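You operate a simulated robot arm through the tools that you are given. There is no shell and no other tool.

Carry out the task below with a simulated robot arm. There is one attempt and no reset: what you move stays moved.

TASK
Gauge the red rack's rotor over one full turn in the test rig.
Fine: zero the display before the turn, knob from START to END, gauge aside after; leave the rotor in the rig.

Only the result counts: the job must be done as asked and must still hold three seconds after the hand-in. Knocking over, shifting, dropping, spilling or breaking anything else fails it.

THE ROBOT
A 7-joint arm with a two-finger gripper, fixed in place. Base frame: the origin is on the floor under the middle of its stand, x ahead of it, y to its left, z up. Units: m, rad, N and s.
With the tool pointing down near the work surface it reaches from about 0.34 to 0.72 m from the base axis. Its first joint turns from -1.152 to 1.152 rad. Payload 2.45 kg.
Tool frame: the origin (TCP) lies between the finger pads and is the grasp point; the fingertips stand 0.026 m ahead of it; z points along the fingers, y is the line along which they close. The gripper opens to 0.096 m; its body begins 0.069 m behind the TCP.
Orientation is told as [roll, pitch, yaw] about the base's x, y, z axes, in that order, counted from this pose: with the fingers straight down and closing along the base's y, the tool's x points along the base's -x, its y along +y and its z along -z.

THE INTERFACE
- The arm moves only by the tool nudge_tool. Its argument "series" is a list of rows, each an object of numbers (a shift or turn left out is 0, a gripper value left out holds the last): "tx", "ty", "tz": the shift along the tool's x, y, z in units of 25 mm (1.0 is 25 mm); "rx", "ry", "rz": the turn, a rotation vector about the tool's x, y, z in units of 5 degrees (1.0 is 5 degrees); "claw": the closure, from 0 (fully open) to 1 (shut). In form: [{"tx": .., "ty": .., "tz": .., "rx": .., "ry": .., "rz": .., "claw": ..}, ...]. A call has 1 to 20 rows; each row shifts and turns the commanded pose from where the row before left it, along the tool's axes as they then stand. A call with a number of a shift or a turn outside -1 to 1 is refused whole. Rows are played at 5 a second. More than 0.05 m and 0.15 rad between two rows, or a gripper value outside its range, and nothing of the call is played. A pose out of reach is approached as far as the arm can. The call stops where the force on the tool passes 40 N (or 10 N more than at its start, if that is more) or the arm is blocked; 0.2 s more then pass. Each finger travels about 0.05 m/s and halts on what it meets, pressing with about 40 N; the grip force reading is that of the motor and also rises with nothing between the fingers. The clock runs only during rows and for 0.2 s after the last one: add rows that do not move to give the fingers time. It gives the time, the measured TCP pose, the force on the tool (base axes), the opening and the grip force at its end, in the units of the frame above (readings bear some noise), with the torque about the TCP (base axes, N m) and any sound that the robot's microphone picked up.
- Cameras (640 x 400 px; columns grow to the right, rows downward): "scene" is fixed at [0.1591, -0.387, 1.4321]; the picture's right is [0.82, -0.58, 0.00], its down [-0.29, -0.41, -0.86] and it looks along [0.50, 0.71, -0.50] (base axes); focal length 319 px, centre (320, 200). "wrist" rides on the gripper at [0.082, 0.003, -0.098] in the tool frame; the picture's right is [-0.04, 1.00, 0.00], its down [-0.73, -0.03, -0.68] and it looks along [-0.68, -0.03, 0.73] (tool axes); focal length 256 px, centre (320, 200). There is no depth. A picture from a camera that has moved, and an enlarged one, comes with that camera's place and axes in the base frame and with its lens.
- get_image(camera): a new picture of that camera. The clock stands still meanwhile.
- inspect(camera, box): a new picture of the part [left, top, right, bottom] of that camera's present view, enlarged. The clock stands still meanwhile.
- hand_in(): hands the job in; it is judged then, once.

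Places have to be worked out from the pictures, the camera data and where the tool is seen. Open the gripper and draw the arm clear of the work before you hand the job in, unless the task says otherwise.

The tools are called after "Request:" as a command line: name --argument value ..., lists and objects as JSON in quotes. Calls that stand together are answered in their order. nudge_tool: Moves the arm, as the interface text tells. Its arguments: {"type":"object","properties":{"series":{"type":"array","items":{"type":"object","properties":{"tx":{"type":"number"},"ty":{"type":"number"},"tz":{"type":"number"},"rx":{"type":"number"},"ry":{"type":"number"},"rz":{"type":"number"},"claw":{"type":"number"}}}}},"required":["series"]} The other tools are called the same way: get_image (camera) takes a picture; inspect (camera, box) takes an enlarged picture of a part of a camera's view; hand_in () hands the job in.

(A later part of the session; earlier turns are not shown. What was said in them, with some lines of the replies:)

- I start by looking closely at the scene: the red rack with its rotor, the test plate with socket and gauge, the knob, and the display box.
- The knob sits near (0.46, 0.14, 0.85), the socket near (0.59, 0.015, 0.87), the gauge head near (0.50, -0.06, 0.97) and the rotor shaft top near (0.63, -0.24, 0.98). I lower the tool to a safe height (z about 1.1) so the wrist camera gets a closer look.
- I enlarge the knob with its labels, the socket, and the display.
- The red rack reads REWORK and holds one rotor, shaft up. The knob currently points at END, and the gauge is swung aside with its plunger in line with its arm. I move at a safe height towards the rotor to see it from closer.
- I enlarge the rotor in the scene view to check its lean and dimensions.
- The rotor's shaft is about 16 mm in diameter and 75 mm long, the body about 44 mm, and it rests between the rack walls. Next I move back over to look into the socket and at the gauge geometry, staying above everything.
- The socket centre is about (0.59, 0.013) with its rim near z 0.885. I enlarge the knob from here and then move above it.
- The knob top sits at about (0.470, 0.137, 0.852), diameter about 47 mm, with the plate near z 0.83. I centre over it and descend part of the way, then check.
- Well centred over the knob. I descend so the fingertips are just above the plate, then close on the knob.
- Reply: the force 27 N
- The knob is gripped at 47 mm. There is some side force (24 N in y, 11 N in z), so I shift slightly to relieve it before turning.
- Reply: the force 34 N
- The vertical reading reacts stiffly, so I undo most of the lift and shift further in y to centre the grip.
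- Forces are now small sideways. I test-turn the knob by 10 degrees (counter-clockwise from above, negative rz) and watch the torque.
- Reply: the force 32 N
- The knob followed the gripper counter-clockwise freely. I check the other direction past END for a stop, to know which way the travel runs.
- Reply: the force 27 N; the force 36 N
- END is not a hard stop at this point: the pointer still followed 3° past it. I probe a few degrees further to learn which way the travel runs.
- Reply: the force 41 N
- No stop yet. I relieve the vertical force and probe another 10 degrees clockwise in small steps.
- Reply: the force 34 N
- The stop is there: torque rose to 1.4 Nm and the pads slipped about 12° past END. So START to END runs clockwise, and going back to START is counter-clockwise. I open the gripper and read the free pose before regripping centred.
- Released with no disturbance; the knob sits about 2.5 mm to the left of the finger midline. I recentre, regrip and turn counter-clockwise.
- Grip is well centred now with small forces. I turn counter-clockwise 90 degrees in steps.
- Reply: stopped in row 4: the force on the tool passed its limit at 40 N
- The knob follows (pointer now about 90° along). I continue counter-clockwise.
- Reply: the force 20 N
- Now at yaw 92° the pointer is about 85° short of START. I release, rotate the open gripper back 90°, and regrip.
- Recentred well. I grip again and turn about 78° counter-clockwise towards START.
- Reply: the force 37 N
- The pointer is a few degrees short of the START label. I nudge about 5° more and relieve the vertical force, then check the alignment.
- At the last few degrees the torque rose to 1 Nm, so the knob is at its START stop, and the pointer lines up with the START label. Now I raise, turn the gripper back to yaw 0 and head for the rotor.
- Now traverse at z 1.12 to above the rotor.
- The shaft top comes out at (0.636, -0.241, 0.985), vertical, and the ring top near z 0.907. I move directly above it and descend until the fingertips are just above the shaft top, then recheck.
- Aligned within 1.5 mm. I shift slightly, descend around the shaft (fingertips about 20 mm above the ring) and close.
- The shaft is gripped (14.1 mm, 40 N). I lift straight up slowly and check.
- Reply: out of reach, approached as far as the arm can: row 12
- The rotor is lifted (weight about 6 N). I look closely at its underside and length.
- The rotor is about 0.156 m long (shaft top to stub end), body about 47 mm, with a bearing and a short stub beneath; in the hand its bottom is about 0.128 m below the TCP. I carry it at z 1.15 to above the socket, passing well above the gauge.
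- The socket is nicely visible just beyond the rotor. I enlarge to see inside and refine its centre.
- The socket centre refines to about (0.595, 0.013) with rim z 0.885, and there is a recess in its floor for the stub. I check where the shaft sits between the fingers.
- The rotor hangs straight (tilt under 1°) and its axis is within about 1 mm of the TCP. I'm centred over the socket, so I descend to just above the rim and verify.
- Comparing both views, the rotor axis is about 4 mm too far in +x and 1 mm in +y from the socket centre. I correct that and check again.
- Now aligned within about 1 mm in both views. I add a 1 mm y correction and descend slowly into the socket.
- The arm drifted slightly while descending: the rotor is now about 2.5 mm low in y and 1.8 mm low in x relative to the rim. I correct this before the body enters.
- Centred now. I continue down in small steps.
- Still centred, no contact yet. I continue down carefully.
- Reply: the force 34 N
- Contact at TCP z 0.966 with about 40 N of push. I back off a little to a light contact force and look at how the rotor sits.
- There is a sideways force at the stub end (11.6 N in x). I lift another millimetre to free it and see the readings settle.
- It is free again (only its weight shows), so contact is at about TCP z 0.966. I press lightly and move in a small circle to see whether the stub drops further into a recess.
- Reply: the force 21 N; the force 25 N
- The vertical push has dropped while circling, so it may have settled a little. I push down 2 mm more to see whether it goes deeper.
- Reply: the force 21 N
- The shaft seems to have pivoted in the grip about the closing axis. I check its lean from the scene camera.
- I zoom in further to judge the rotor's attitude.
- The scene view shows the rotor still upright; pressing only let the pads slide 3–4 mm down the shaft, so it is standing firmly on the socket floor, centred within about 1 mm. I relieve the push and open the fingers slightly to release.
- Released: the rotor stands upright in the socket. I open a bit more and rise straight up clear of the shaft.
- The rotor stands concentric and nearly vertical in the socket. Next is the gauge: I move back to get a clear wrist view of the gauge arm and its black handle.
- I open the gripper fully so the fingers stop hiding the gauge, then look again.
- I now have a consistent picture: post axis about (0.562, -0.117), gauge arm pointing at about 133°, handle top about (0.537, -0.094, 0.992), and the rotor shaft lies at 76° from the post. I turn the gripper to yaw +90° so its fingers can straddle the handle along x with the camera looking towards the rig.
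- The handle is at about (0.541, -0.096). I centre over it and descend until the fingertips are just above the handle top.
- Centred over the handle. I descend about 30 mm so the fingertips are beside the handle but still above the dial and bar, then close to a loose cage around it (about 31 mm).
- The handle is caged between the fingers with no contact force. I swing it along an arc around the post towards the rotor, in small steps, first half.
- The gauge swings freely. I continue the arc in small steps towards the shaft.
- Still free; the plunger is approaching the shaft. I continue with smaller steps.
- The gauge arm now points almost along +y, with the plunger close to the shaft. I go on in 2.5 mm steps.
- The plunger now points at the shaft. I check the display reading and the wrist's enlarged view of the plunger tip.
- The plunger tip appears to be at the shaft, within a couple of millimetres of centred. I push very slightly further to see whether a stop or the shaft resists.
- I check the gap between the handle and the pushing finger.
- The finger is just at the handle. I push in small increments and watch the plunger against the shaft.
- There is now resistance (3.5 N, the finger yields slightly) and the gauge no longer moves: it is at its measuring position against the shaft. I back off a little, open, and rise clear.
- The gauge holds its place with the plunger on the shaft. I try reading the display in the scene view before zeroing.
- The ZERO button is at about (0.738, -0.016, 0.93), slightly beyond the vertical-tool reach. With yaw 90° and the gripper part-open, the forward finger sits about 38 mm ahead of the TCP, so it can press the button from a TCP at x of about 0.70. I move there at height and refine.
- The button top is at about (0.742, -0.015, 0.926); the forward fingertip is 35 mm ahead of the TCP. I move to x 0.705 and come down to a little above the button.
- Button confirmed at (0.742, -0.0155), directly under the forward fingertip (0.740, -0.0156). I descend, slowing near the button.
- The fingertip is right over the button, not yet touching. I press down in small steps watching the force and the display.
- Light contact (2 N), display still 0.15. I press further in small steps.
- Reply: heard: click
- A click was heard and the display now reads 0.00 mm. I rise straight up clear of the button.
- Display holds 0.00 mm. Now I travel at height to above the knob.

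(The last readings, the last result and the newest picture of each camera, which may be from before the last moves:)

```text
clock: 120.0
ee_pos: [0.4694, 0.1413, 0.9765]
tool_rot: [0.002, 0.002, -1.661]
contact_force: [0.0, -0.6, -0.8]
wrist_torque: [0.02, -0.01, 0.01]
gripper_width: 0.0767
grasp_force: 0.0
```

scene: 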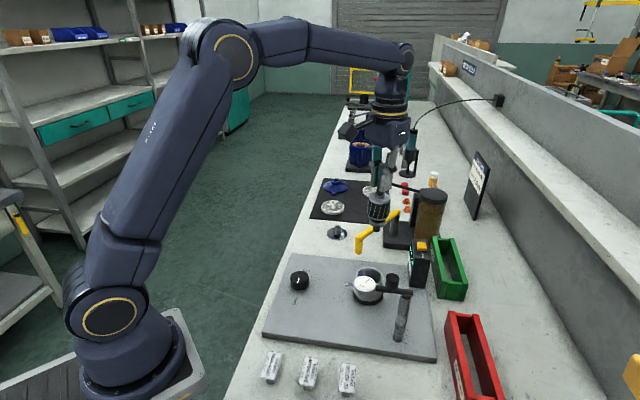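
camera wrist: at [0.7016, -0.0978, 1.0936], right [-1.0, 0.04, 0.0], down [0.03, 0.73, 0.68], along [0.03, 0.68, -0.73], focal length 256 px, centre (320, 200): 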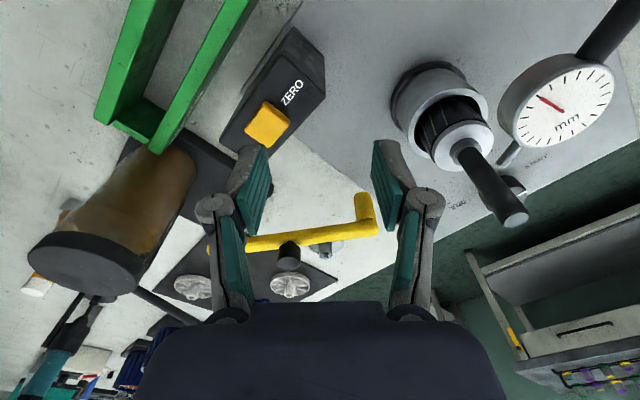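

Yaw from +90° to -95° is reachable here, so the knob can be turned in a single stroke. I rotate back to about +92° and check the knob is still at START.

Request:
nudge_tool --series '[{"rz": -1}, {"rz": -1}, {"rz": -1}, {"rz": -1}, {"rz": -1}, {"rz": -1}, {"rz": -1}, {"rz": -1}, {"rz": -1}, {"rz": -1}, {"rz": -1}, {"rz": -1}, {"rz": -1}, {"rz": -1}, {"rz": -1}, {"rz": -1}, {"rz": -1}, {"rz": -1}, {"rz": -1}, {"rz": -1}]'

Request:
nudge_tool --series '[{"rz": -1}, {"rz": -1}, {"rz": -1}, {"rz": -1}, {"rz": -1}, {"rz": -1}, {"rz": -1}, {"rz": -1}, {"rz": -1}, {"rz": -1}, {"rz": -1}, {"rz": -1}, {"rz": -1}, {"rz": -1}, {"rz": -1}, {"rz": -1}, {"rz": -1}, {"rz": -0.5}, {}]'

Request:
inspect --camera "wrist" --box '[240, 10, 400, 140]'

Request:
inspect --camera "scene" --box '[360, 230, 440, 310]'

```text
clock: 124.2
ee_pos: [0.4696, 0.1398, 0.9763]
tool_rot: [0.001, -0.003, 0.086]
contact_force: [-0.2, -0.7, -0.5]
wrist_torque: [-0.03, 0.0, -0.04]
gripper_width: 0.0768
grasp_force: 0.1
```

```text
clock: 128.2
ee_pos: [0.4704, 0.1404, 0.977]
tool_rot: [-0.002, -0.001, 1.613]
contact_force: [-0.2, 0.2, 0.5]
wrist_torque: [0.01, 0.04, 0.0]
gripper_width: 0.0769
grasp_force: 0.0
```

```text
3.08 times, centred on (320, 75) of wrist
camera zoom: at [0.4704, 0.0576, 1.0742], right [-1.0, 0.0, 0.0], down [0.0, 0.73, 0.68], along [0.0, 0.68, -0.73], focal length 788 px, centre (320, 585)
```

zoom: 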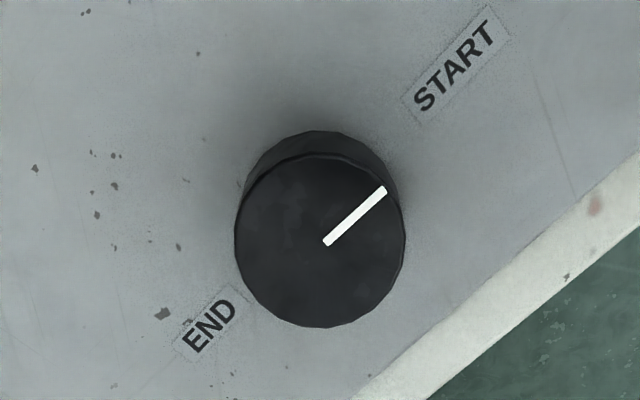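

```text
5.00 times, centred on (400, 270) of scene
camera zoom: at [0.1591, -0.387, 1.4321], right [0.82, -0.58, 0.0], down [-0.29, -0.41, -0.86], along [0.5, 0.71, -0.5], focal length 1594 px, centre (-80, -150)
```

zoom: 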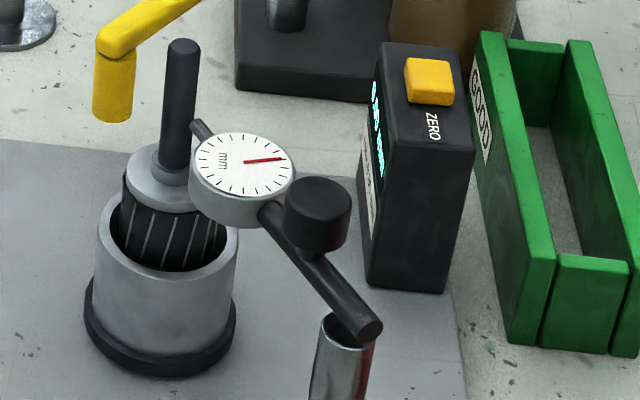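

The knob still points at START and the gauge is in place with 0.00. I centre over the knob and descend to grip height.

Request:
nudge_tool --series '[{"tx": 0.11, "ty": 0.03}, {"tz": 0.9}, {"tz": 0.9}, {"tz": 0.9}, {"tz": 0.9}, {"tz": 0.75}, {}, {}]'

Request:
get_image --camera "wrist"

```text
clock: 130.0
ee_pos: [0.4683, 0.1382, 0.87]
tool_rot: [-0.002, -0.002, 1.613]
contact_force: [0.4, 0.6, -0.3]
wrist_torque: [0.01, -0.02, 0.0]
gripper_width: 0.0765
grasp_force: 0.0
```

```text
taken
camera wrist: at [0.4697, 0.0555, 0.9673], right [-1.0, 0.0, 0.0], down [0.0, 0.73, 0.68], along [0.0, 0.68, -0.73], focal length 256 px, centre (320, 200)
```

wrist: 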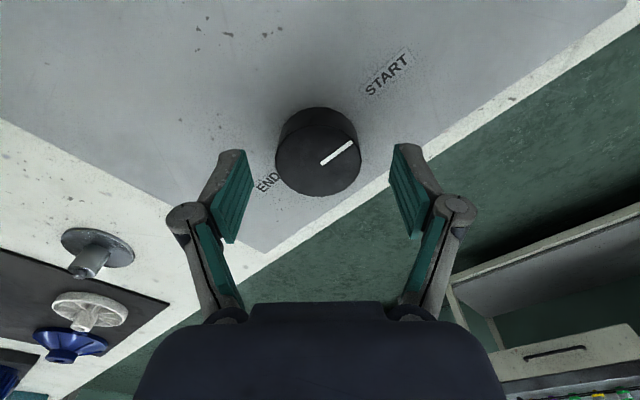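

Nearly centred; I make a 1 mm correction and grip the knob.

Request:
nudge_tool --series '[{"ty": -0.04, "tx": 0.05, "tz": 0.08}, {}, {"claw": 0.4}, {"claw": 0.5}, {"claw": 0.56}, {"claw": 0.6}, {}, {}]'

```text
clock: 131.8
ee_pos: [0.4697, 0.1364, 0.8675]
tool_rot: [-0.002, -0.001, 1.611]
contact_force: [2.8, -0.5, 0.0]
wrist_torque: [0.06, -0.11, 0.0]
gripper_width: 0.0464
grasp_force: 44.5
```

Good centred grip (forces under 3 N). I now turn clockwise from START in 3° steps.

Request:
nudge_tool --series '[{"rz": 0.6}, {"rz": 0.6}, {"rz": 0.6}, {"rz": 0.6}, {"rz": 0.6}, {"rz": 0.6}, {"rz": 0.6}, {"rz": 0.6}, {"rz": 0.6}, {"rz": 0.6}, {}]'

Request:
get_image --camera "wrist"

Request:
inspect --camera "scene" --box '[360, 230, 440, 310]'

```text
clock: 134.1
ee_pos: [0.4698, 0.1369, 0.865]
tool_rot: [0.002, -0.004, 1.088]
contact_force: [-4.5, -0.2, 6.8]
wrist_torque: [0.28, 0.13, 0.01]
gripper_width: 0.0467
grasp_force: 44.7
stopped in row 11: the force on the tool passed its limit at 40 N (the readings are from after the stop); the commanded pose is now the measured one
```

```text
taken
camera wrist: at [0.4295, 0.0655, 0.9633], right [-0.87, 0.5, 0.0], down [0.37, 0.63, 0.68], along [0.34, 0.59, -0.73], focal length 256 px, centre (320, 200)
```

wrist: 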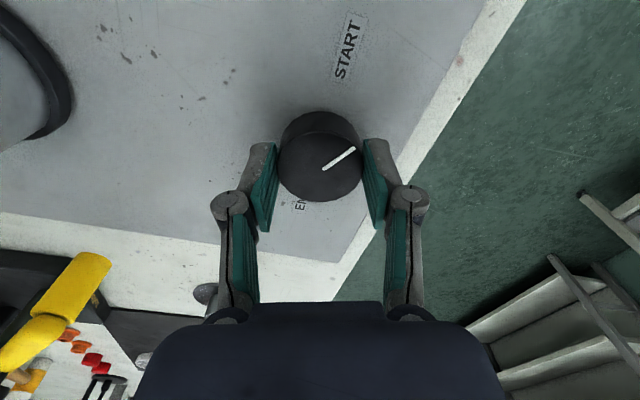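

```text
5.00 times, centred on (400, 270) of scene
camera zoom: at [0.1589, -0.387, 1.4321], right [0.82, -0.58, 0.0], down [-0.29, -0.41, -0.86], along [0.5, 0.71, -0.5], focal length 1594 px, centre (-80, -150)
```

zoom: 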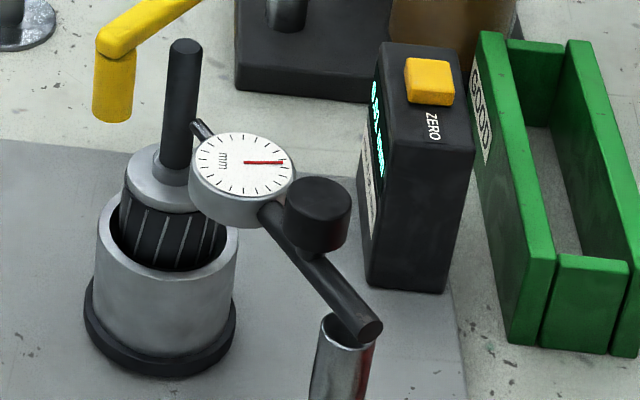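

The knob followed 30° before a brief force spike stopped the call; readings are small again. I check the display and rotor before continuing.

Request:
inspect --camera "scene" --box '[400, 240, 430, 270]'

Request:
inspect --camera "scene" --box '[368, 235, 404, 290]'

```text
13.33 times, centred on (415, 255) of scene
camera zoom: at [0.1589, -0.387, 1.4321], right [0.82, -0.58, 0.0], down [-0.29, -0.41, -0.86], along [0.5, 0.71, -0.5], focal length 4252 px, centre (-947, -533)
```

zoom: 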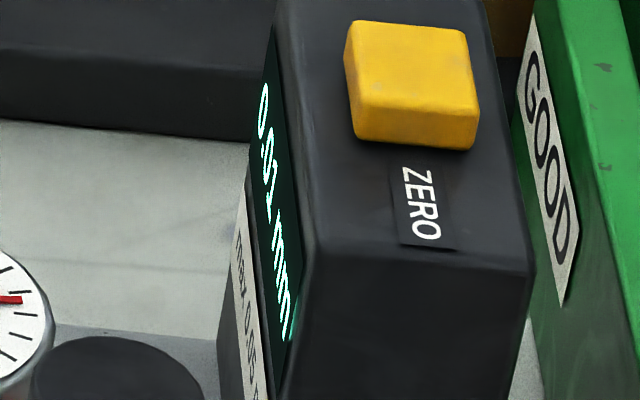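

```text
7.27 times, centred on (386, 262) of scene
camera zoom: at [0.1589, -0.387, 1.4321], right [0.82, -0.58, 0.0], down [-0.29, -0.41, -0.86], along [0.5, 0.71, -0.5], focal length 2319 px, centre (-160, -254)
```

zoom: 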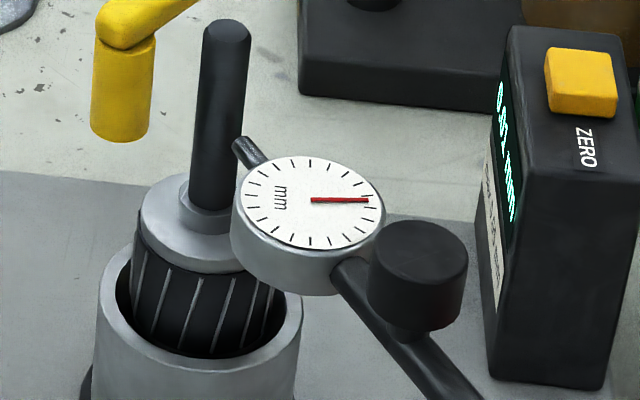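

The display now reads 0.01 mm and the needle moved, so the rig is measuring. I continue clockwise in gentle steps.

Request:
nudge_tool --series '[{"tz": -0.02}, {"rz": 0.5}, {"rz": 0.5}, {"rz": 0.5}, {"rz": 0.5}, {"rz": 0.5}, {"rz": 0.5}, {"rz": 0.5}, {"rz": 0.5}, {}]'

Request:
nudge_tool --series '[{"rz": 0.5}, {"rz": 0.5}, {"rz": 0.5}, {"rz": 0.5}, {"rz": 0.5}, {"rz": 0.5}, {"rz": 0.5}, {"rz": 0.5}, {}]'

```text
clock: 136.3
ee_pos: [0.4695, 0.138, 0.8664]
tool_rot: [0.002, -0.003, 0.74]
contact_force: [-3.8, 16.9, -26.0]
wrist_torque: [-0.27, 0.77, 0.01]
gripper_width: 0.0467
grasp_force: 45.0
```

```text
clock: 138.3
ee_pos: [0.4698, 0.1376, 0.8654]
tool_rot: [0.004, -0.002, 0.393]
contact_force: [-15.8, 13.2, -12.5]
wrist_torque: [0.02, 0.89, 0.02]
gripper_width: 0.0466
grasp_force: 44.7
```

About 70° turned, torque free. I continue.

Request:
nudge_tool --series '[{"rz": 0.5}, {"rz": 0.5}, {"rz": 0.5}, {"rz": 0.5}, {"rz": 0.5}, {"rz": 0.5}, {"rz": 0.5}, {"rz": 0.5}, {}]'

Request:
nudge_tool --series '[{"rz": 0.5}, {"rz": 0.5}, {"rz": 0.5}, {"rz": 0.5}, {"rz": 0.5}, {"rz": 0.5}, {"rz": 0.5}, {"rz": 0.5}, {}]'

Request:
get_image --camera "wrist"

Request:
inspect --camera "scene" --box '[368, 235, 434, 290]'

```text
clock: 140.3
ee_pos: [0.4701, 0.1371, 0.8655]
tool_rot: [0.005, -0.003, 0.041]
contact_force: [-14.2, 12.1, -6.3]
wrist_torque: [0.1, 1.07, -0.01]
gripper_width: 0.0466
grasp_force: 44.6
```

```text
clock: 142.3
ee_pos: [0.4701, 0.1389, 0.8666]
tool_rot: [0.004, 0.0, -0.308]
contact_force: [-13.1, 11.8, -10.2]
wrist_torque: [0.27, 0.14, -0.04]
gripper_width: 0.0465
grasp_force: 45.4
```

```text
taken
camera wrist: at [0.3932, 0.1648, 0.9638], right [0.34, 0.94, 0.0], down [0.69, -0.25, 0.68], along [0.64, -0.23, -0.73], focal length 256 px, centre (320, 200)
```

wrist: 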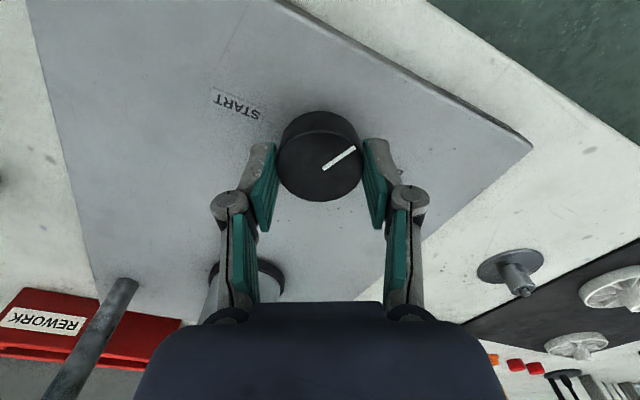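

```text
7.27 times, centred on (401, 262) of scene
camera zoom: at [0.1589, -0.3866, 1.4323], right [0.82, -0.58, 0.0], down [-0.29, -0.41, -0.86], along [0.5, 0.71, -0.5], focal length 2319 px, centre (-269, -254)
```

zoom: 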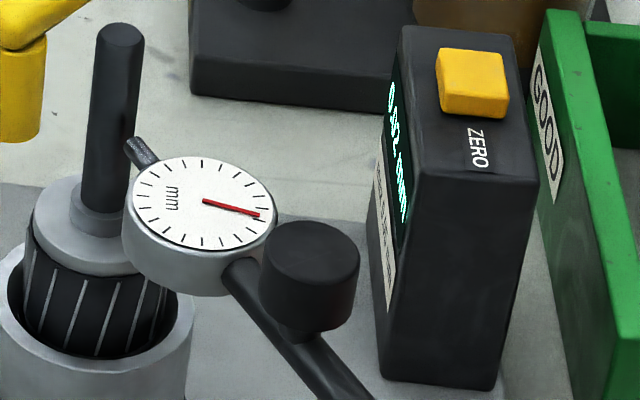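

110° turned; the needle and display keep moving. I continue towards END.

Request:
nudge_tool --series '[{"rz": 0.5}, {"rz": 0.5}, {"rz": 0.5}, {"rz": 0.5}, {"rz": 0.5}, {"rz": 0.5}, {"rz": 0.5}, {"rz": 0.5}, {}]'

Request:
nudge_tool --series '[{"rz": 0.5}, {"rz": 0.5}, {"rz": 0.5}, {"rz": 0.5}, {"rz": 0.5}, {"rz": 0.5}, {"rz": 0.5}, {"rz": 0.5}, {}]'

Request:
nudge_tool --series '[{"rz": 0.5}, {"rz": 0.5}, {"rz": 0.5}, {"rz": 0.5}, {"rz": 0.5}, {"rz": 0.5}, {}]'

Request:
inspect --camera "wrist" --box '[240, 60, 400, 220]'

```text
clock: 144.3
ee_pos: [0.47, 0.139, 0.866]
tool_rot: [0.002, 0.003, -0.654]
contact_force: [-15.4, 10.7, -13.2]
wrist_torque: [0.43, 0.24, -0.01]
gripper_width: 0.0466
grasp_force: 45.2
```

```text
clock: 146.3
ee_pos: [0.4706, 0.1391, 0.8661]
tool_rot: [0.004, 0.001, -1.003]
contact_force: [-11.8, 13.0, 1.8]
wrist_torque: [0.26, -0.42, -0.02]
gripper_width: 0.0465
grasp_force: 44.9
```

```text
clock: 147.9
ee_pos: [0.4685, 0.139, 0.8645]
tool_rot: [0.002, 0.003, -1.267]
contact_force: [-11.2, 9.2, 18.0]
wrist_torque: [0.61, 0.33, -0.01]
gripper_width: 0.0464
grasp_force: 45.0
```

```text
2.50 times, centred on (320, 140) of wrist
camera zoom: at [0.449, 0.2161, 0.964], right [0.97, 0.26, 0.0], down [0.19, -0.71, 0.68], along [0.18, -0.65, -0.74], focal length 640 px, centre (320, 350)
```

zoom: 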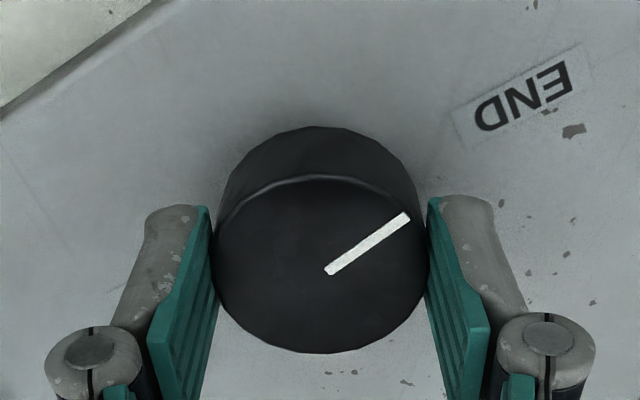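

165° turned, END is about 15° ahead. I continue the last part.

Request:
nudge_tool --series '[{"rz": 0.5, "tz": -0.03}, {"rz": 0.5}, {"rz": 0.5}, {"rz": 0.5}, {"rz": 0.5}, {"rz": 0.5}, {}]'

Request:
inspect --camera "wrist" --box '[240, 60, 400, 220]'

```text
clock: 149.5
ee_pos: [0.4713, 0.1387, 0.8664]
tool_rot: [0.0, 0.004, -1.527]
contact_force: [1.6, 19.5, -32.2]
wrist_torque: [0.01, -0.08, -0.03]
gripper_width: 0.0464
grasp_force: 44.4
```

```text
2.50 times, centred on (320, 140) of wrist
camera zoom: at [0.4703, 0.2188, 0.9641], right [1.0, 0.0, 0.0], down [0.0, -0.74, 0.68], along [0.0, -0.68, -0.74], focal length 640 px, centre (320, 350)
```

zoom: 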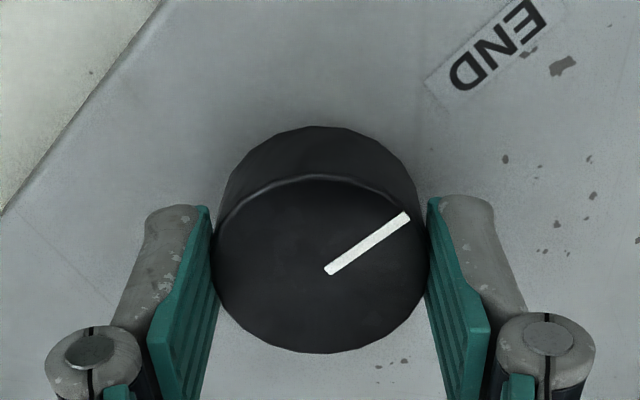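

179.8° turned with no slip; the pointer is at END. I add 2° to be sure of the full turn, then read the display.

Request:
nudge_tool --series '[{"rz": 0.4, "tz": 0.04}, {}, {}]'

Request:
inspect --camera "scene" --box '[368, 235, 434, 290]'

Request:
inspect --camera "scene" --box '[400, 240, 430, 270]'

```text
clock: 150.3
ee_pos: [0.4698, 0.1389, 0.8671]
tool_rot: [0.002, 0.005, -1.561]
contact_force: [-4.5, 17.8, -5.2]
wrist_torque: [0.53, 0.5, 0.0]
gripper_width: 0.0465
grasp_force: 45.5
```

```text
7.27 times, centred on (401, 262) of scene
camera zoom: at [0.1591, -0.3865, 1.4323], right [0.82, -0.58, 0.0], down [-0.29, -0.41, -0.86], along [0.5, 0.71, -0.5], focal length 2319 px, centre (-269, -254)
```

zoom: 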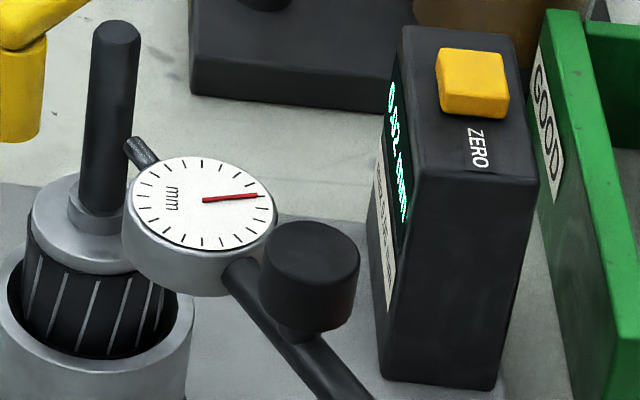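

```text
13.33 times, centred on (415, 255) of scene
camera zoom: at [0.1591, -0.3865, 1.4323], right [0.82, -0.58, 0.0], down [-0.29, -0.41, -0.86], along [0.5, 0.71, -0.5], focal length 4252 px, centre (-947, -533)
```

zoom: 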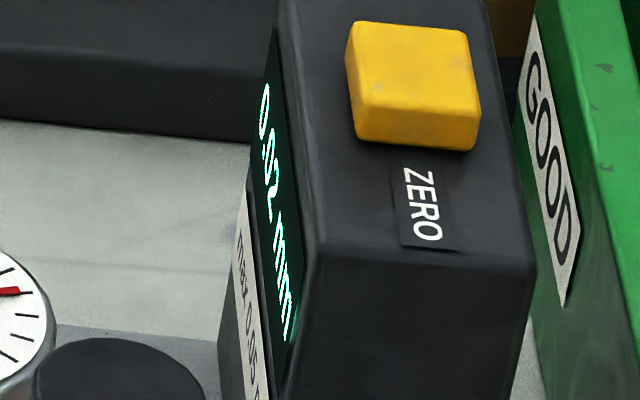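

The display reads 0.02 mm and the needle returned to where it started, consistent with a full turn. I release the knob, rise, and verify the pointer.

Request:
nudge_tool --series '[{"claw": 0.3}, {}, {}, {}, {"tz": -0.8}, {"tz": -0.9}, {"tz": -0.9}, {"tz": -0.9}, {}]'

Request:
inspect --camera "wrist" --box '[240, 10, 400, 140]'

Request:
inspect --camera "scene" --box '[250, 240, 350, 320]'

```text
clock: 152.3
ee_pos: [0.4696, 0.1388, 0.9537]
tool_rot: [0.002, 0.004, -1.565]
contact_force: [0.3, -0.2, -1.1]
wrist_torque: [-0.01, 0.03, 0.01]
gripper_width: 0.0672
grasp_force: 0.0
```

```text
3.08 times, centred on (320, 75) of wrist
camera zoom: at [0.4731, 0.2199, 1.0519], right [1.0, -0.03, 0.0], down [-0.03, -0.74, 0.68], along [-0.02, -0.68, -0.74], focal length 788 px, centre (320, 585)
```

zoom: 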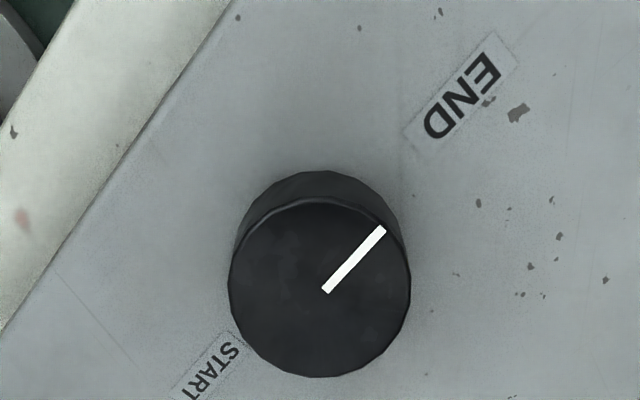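

```text
5.00 times, centred on (300, 280) of scene
camera zoom: at [0.1591, -0.387, 1.4321], right [0.82, -0.58, 0.0], down [-0.29, -0.41, -0.86], along [0.5, 0.71, -0.5], focal length 1594 px, centre (420, -200)
```

zoom: 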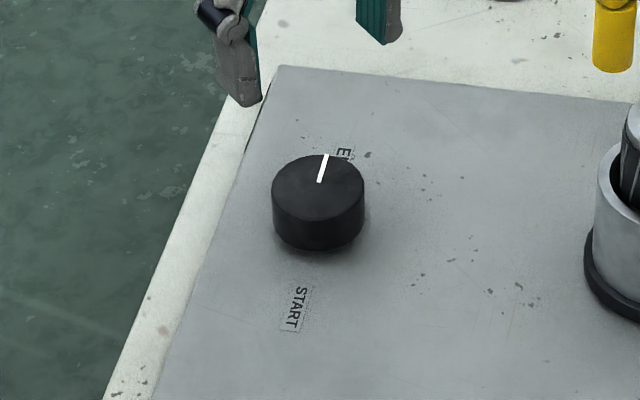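

The pointer is on END, as it was initially. Now the gauge has to go aside: I rise and turn the gripper back to yaw +90° for the same handle approach as before.

Request:
nudge_tool --series '[{"tz": -1}, {"tz": -1}, {"tz": -1}, {"tz": -1}, {"tz": -1}, {"tz": -0.8}, {"rz": -1}, {"rz": -1}, {"rz": -1}, {"rz": -1}, {"rz": -1}, {"rz": -1}, {"rz": -1}, {"rz": -1}, {"rz": -1}, {"rz": -1}, {"rz": -1}, {"rz": -1}, {"rz": -1}, {"rz": -1}]'

Request:
nudge_tool --series '[{"rz": -1}, {"rz": -1}, {"rz": -1}, {"rz": -1}, {"rz": -1}, {"rz": -1}, {"rz": -1}, {"rz": -1}, {"rz": -1}, {"rz": -1}, {"rz": -1}, {"rz": -1}, {"rz": -1}, {"rz": -1}, {"rz": -1}, {"rz": -1}, {"rz": -1}, {"rz": -1}, {"rz": -1}, {"rz": -1}]'

Request:
nudge_tool --series '[{"rz": -1}, {"rz": -0.95}, {"claw": 0.4}, {}]'

```text
clock: 156.5
ee_pos: [0.4697, 0.1368, 1.0975]
tool_rot: [0.004, 0.0, -0.339]
contact_force: [0.1, 0.3, -0.2]
wrist_torque: [-0.01, -0.01, 0.0]
gripper_width: 0.0675
grasp_force: 0.1
```

```text
clock: 160.7
ee_pos: [0.4696, 0.1374, 1.0981]
tool_rot: [0.0, -0.003, 1.406]
contact_force: [0.2, -0.2, -1.3]
wrist_torque: [-0.02, -0.02, 0.0]
gripper_width: 0.0674
grasp_force: 0.0
```

```text
clock: 161.7
ee_pos: [0.4693, 0.1357, 1.0985]
tool_rot: [-0.001, -0.003, 1.573]
contact_force: [1.0, -0.1, -1.0]
wrist_torque: [0.02, 0.01, 0.04]
gripper_width: 0.0577
grasp_force: 0.0
```

Now I travel above the gauge handle.

Request:
nudge_tool --series '[{"ty": -0.456, "tx": 0.99}, {"ty": -0.456, "tx": 0.99}, {"ty": -0.456, "tx": 0.99}, {"ty": -0.456, "tx": 0.99}, {"ty": -0.456, "tx": 0.99}, {"ty": -0.456, "tx": 0.99}, {"ty": -0.456, "tx": 0.99}, {"ty": -0.456, "tx": 0.99}, {"ty": -0.456, "tx": 0.99}, {}, {}]'

Request:
get_image --camera "wrist"

Request:
inspect --camera "wrist" --box '[240, 40, 400, 180]'

```text
clock: 164.1
ee_pos: [0.5734, -0.0861, 1.0961]
tool_rot: [-0.003, -0.003, 1.573]
contact_force: [0.5, -0.5, -0.3]
wrist_torque: [-0.03, 0.02, 0.0]
gripper_width: 0.0575
grasp_force: 0.2
```

```text
taken
camera wrist: at [0.5704, -0.1685, 1.1937], right [-1.0, 0.04, 0.0], down [0.03, 0.73, 0.68], along [0.03, 0.68, -0.73], focal length 256 px, centre (320, 200)
```

wrist: 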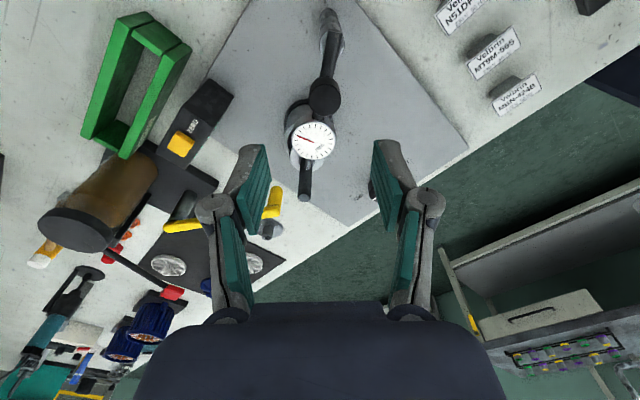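

```text
2.86 times, centred on (320, 110) of wrist
camera zoom: at [0.5704, -0.1685, 1.1937], right [-1.0, 0.04, 0.0], down [0.03, 0.73, 0.68], along [0.03, 0.68, -0.73], focal length 731 px, centre (320, 457)
```

zoom: 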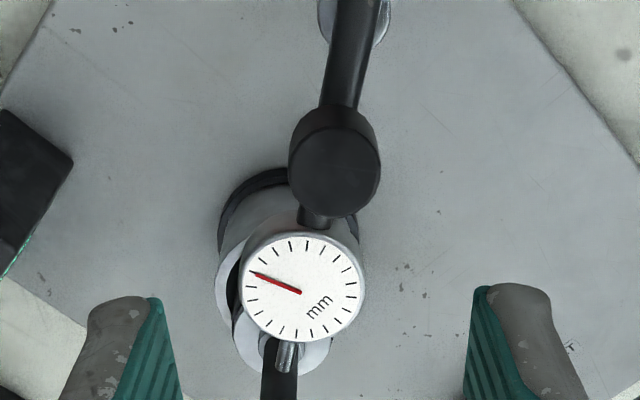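

The handle is at about (0.5695, -0.0866). I centre over it, descend beside it and close to the same loose cage.

Request:
nudge_tool --series '[{"ty": 0.16, "tx": 0.02}, {"tz": 0.8}, {"tz": 0.8}, {"tz": 0.8}, {"tz": 0.8}, {"tz": 0.6}, {}, {"claw": 0.6}, {"claw": 0.67}, {}, {}]'

Request:
inspect --camera "wrist" --box '[240, 80, 400, 240]'

Request:
inspect --camera "scene" --box '[345, 230, 435, 320]'

```text
clock: 166.5
ee_pos: [0.5691, -0.0853, 1.0029]
tool_rot: [-0.001, -0.003, 1.575]
contact_force: [0.1, -0.7, 0.2]
wrist_torque: [-0.04, 0.02, 0.0]
gripper_width: 0.0317
grasp_force: 0.0
```

```text
2.50 times, centred on (320, 160) of wrist
camera zoom: at [0.5671, -0.1693, 1.1005], right [-1.0, 0.04, 0.0], down [0.03, 0.73, 0.68], along [0.03, 0.68, -0.73], focal length 640 px, centre (320, 300)
```

zoom: 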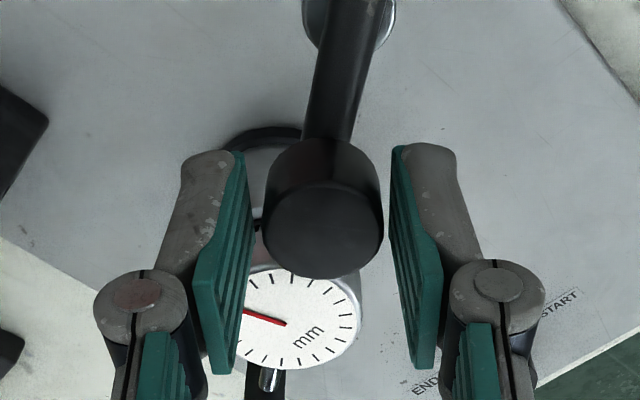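

```text
4.44 times, centred on (390, 275) of scene
camera zoom: at [0.1591, -0.387, 1.4321], right [0.82, -0.58, 0.0], down [-0.29, -0.41, -0.86], along [0.5, 0.71, -0.5], focal length 1417 px, centre (9, -133)
```

zoom: 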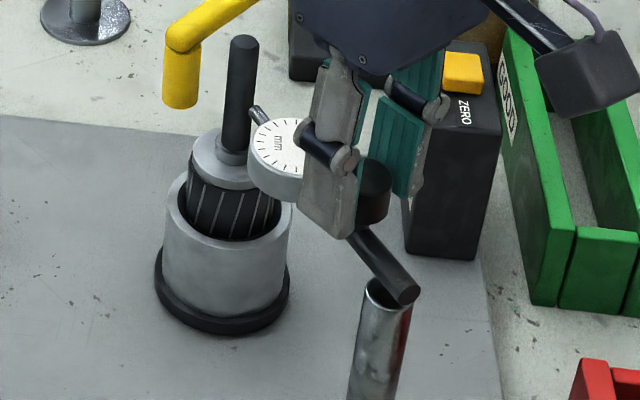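

The handle is caged again. I swing the gauge back counter-clockwise along the arc, away from the shaft.

Request:
nudge_tool --series '[{"ty": 0.148, "tx": -0.018}, {"ty": 0.148, "tx": -0.018}, {"ty": 0.148, "tx": 0.018}, {"ty": 0.148, "tx": 0.018}, {}]'

Request:
inspect --camera "wrist" --box '[240, 80, 400, 240]'

Request:
inspect --camera "scene" --box '[345, 230, 435, 320]'

```text
clock: 167.7
ee_pos: [0.5551, -0.086, 1.0034]
tool_rot: [0.0, 0.0, 1.573]
contact_force: [0.3, 0.5, 0.3]
wrist_torque: [0.02, -0.02, -0.05]
gripper_width: 0.0322
grasp_force: 1.1
```

```text
2.50 times, centred on (320, 160) of wrist
camera zoom: at [0.5517, -0.1702, 1.1002], right [-1.0, 0.04, 0.0], down [0.03, 0.73, 0.68], along [0.03, 0.68, -0.73], focal length 640 px, centre (320, 300)
```

zoom: 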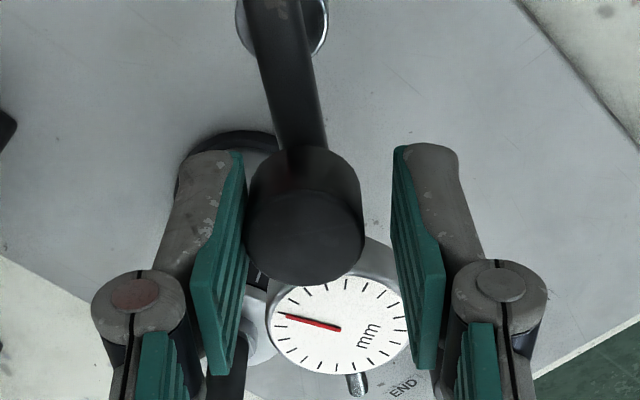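

```text
4.44 times, centred on (390, 275) of scene
camera zoom: at [0.1591, -0.387, 1.4321], right [0.82, -0.58, 0.0], down [-0.29, -0.41, -0.86], along [0.5, 0.71, -0.5], focal length 1417 px, centre (9, -133)
```

zoom: 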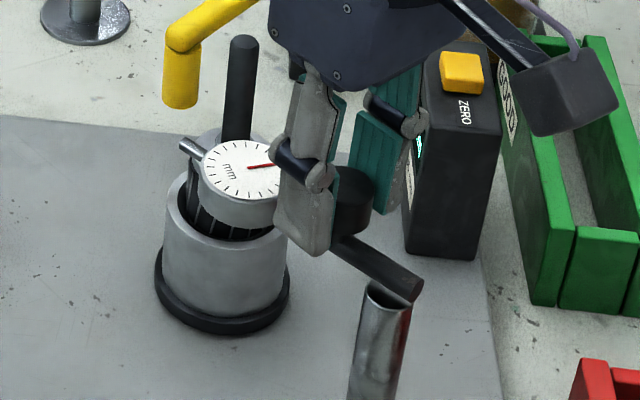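

The gauge is swinging away cleanly and the rotor stays put. I continue along the arc.

Request:
nudge_tool --series '[{"ty": 0.138, "tx": 0.054}, {"ty": 0.138, "tx": 0.054}, {"ty": 0.126, "tx": 0.088}, {"ty": 0.126, "tx": 0.088}, {}]'

Request:
inspect --camera "wrist" --box '[240, 80, 400, 240]'

Request:
inspect --camera "scene" --box '[345, 230, 435, 320]'

```text
clock: 168.9
ee_pos: [0.5422, -0.0941, 1.0029]
tool_rot: [-0.002, -0.004, 1.575]
contact_force: [-0.6, 0.0, -0.4]
wrist_torque: [0.0, -0.01, 0.02]
gripper_width: 0.0322
grasp_force: 0.0
```

```text
2.50 times, centred on (320, 160) of wrist
camera zoom: at [0.5391, -0.1763, 1.1002], right [-1.0, 0.04, 0.0], down [0.03, 0.73, 0.68], along [0.03, 0.68, -0.73], focal length 640 px, centre (320, 300)
```

zoom: 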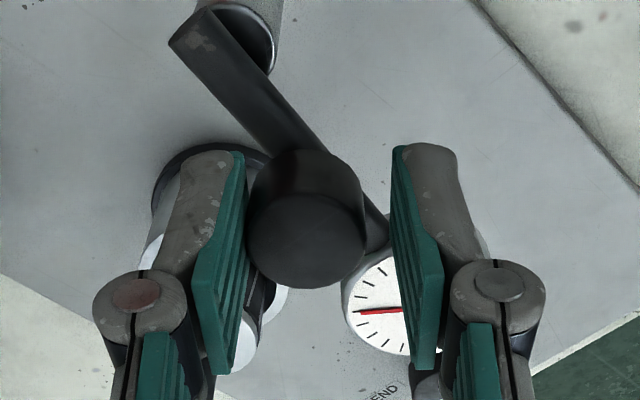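

```text
4.44 times, centred on (390, 275) of scene
camera zoom: at [0.1591, -0.387, 1.4321], right [0.82, -0.58, 0.0], down [-0.29, -0.41, -0.86], along [0.5, 0.71, -0.5], focal length 1417 px, centre (9, -133)
```

zoom: 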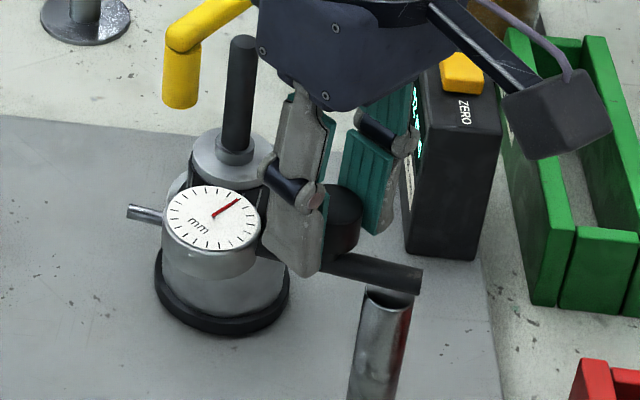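

Almost back at the original aside position. I add the final few degrees, watching for a stop.

Request:
nudge_tool --series '[{"ty": 0.08, "tx": 0.08}, {"ty": 0.06, "tx": 0.08}, {}]'

Request:
inspect --camera "scene" --box '[345, 240, 435, 330]'

```text
clock: 169.7
ee_pos: [0.5376, -0.097, 1.0022]
tool_rot: [-0.001, -0.004, 1.575]
contact_force: [0.2, -0.1, -0.1]
wrist_torque: [0.02, -0.02, -0.01]
gripper_width: 0.032
grasp_force: 0.8
```

```text
4.44 times, centred on (390, 285) of scene
camera zoom: at [0.1591, -0.387, 1.4321], right [0.82, -0.58, 0.0], down [-0.29, -0.41, -0.86], along [0.5, 0.71, -0.5], focal length 1417 px, centre (9, -178)
```

zoom: 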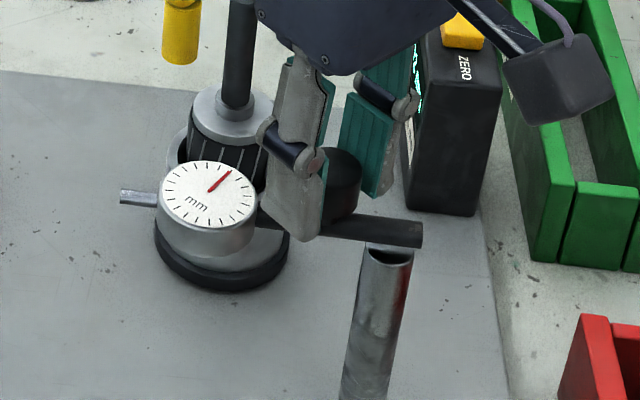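

The gauge is back exactly where it was originally (aside). I back off slightly, open, and rise clear.

Request:
nudge_tool --series '[{"ty": -0.06}, {"claw": 0.4}, {}, {}, {"tz": -0.6}, {"tz": -0.9}, {"tz": -0.9}, {"tz": -0.9}, {"tz": -0.9}, {"tz": -0.9}, {}]'

Request:
get_image --camera "scene"

Request:
inspect --camera "wrist" --box '[240, 20, 440, 200]'

```text
clock: 172.1
ee_pos: [0.5392, -0.0989, 1.1315]
tool_rot: [-0.002, -0.003, 1.575]
contact_force: [-0.6, -0.2, 0.2]
wrist_torque: [0.01, 0.0, 0.03]
gripper_width: 0.0574
grasp_force: 0.1
```

```text
taken
```

scene: 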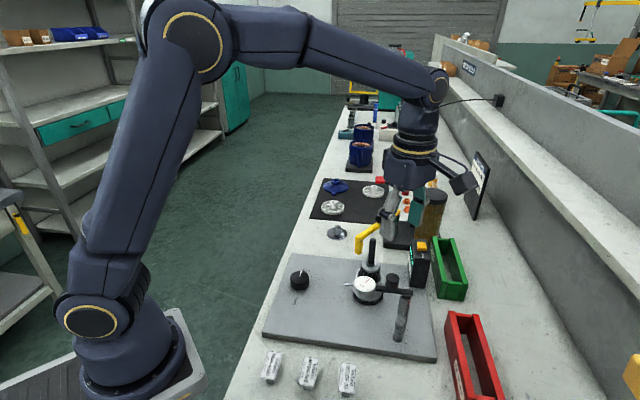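

```text
2.22 times, centred on (340, 110) of wrist
camera zoom: at [0.5364, -0.1809, 1.2283], right [-1.0, 0.04, 0.0], down [0.03, 0.73, 0.68], along [0.03, 0.68, -0.73], focal length 569 px, centre (276, 400)
```

zoom: 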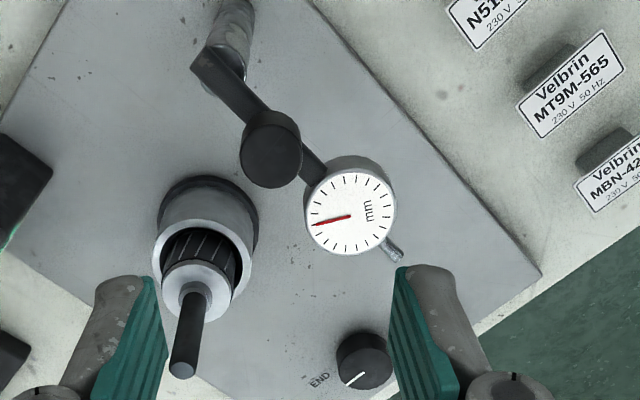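

Everything is as wanted: rotor in the rig, knob at END, gauge aside. I withdraw the arm up and back, with the gripper open.

Request:
nudge_tool --series '[{"tz": -0.9, "ty": 0.5}, {"tz": -0.9, "ty": 0.9}, {"tz": -0.9, "ty": 0.9}, {"ty": 0.9}, {"ty": 0.9}, {"ty": 0.9, "claw": 0.0}, {"tx": -0.8}, {"tx": -0.8}, {"tx": -0.8}, {}, {}]'

Request:
get_image --camera "scene"

Request:
inspect --camera "scene" --box '[260, 220, 460, 350]'

Request:
inspect --camera "scene" --box '[400, 240, 430, 270]'

```text
clock: 174.5
ee_pos: [0.4144, -0.0394, 1.1971]
tool_rot: [-0.001, -0.003, 1.575]
contact_force: [-0.5, -1.0, -0.2]
wrist_torque: [0.03, 0.02, 0.01]
gripper_width: 0.0962
grasp_force: 0.1
```

```text
taken
```

scene: 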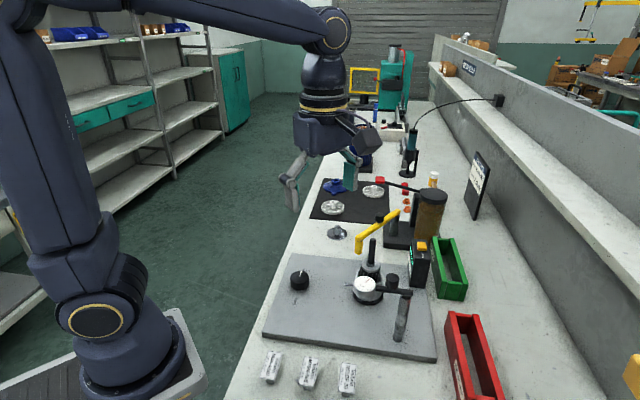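

```text
3.08 times, centred on (360, 285) of scene
camera zoom: at [0.1591, -0.387, 1.4321], right [0.82, -0.58, 0.0], down [-0.29, -0.41, -0.86], along [0.5, 0.71, -0.5], focal length 981 px, centre (197, -62)
```

zoom: 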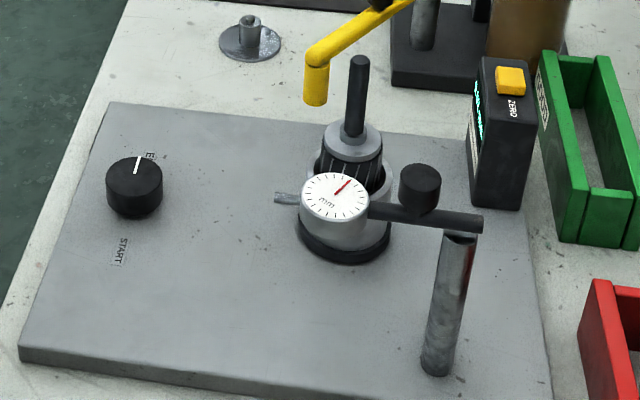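

```text
13.33 times, centred on (415, 255) of scene
camera zoom: at [0.1591, -0.387, 1.4321], right [0.82, -0.58, 0.0], down [-0.29, -0.41, -0.86], along [0.5, 0.71, -0.5], focal length 4252 px, centre (-947, -533)
```

zoom: 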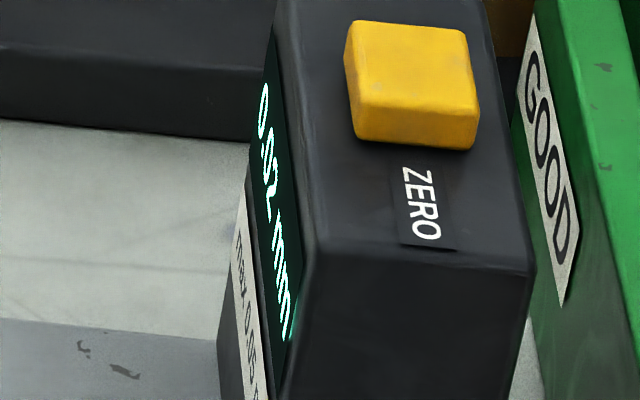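

The display holds the measured 0.02 mm, the knob is at END, the gauge is aside, the rotor stands in the rig, and the arm is clear with nothing else moved. I hand in.

Request:
hand_in

```text
The job is handed in.
```

I gauged the red rack's rotor over one full turn in the rig and handed the job in. The display reads **0.02 mm**, within the 0.05 mm maximum printed on its label.

- **Before the turn:** I set the knob to START with the rig empty, seated the rotor, and swung the gauge onto its shaft. I then pressed ZERO, heard the click and saw 0.00 mm.
- **The turn:** I turned the knob clockwise from START to END in one grip, about 182°. A brief force spike paused it once at 30°. The gauge needle came back to where it started, which fits a full rotor turn.
- **How it was left:** The gauge is back where it started, aside. The rotor is still in the rig, the knob points at END, and the arm is clear with its gripper open. Nothing else on the bench had moved in the last pictures.

While finding which way the knob travels, I turned it about 10° past END, against its stop, and the grip slipped. This was before the measurement, and the knob turned freely afterwards.
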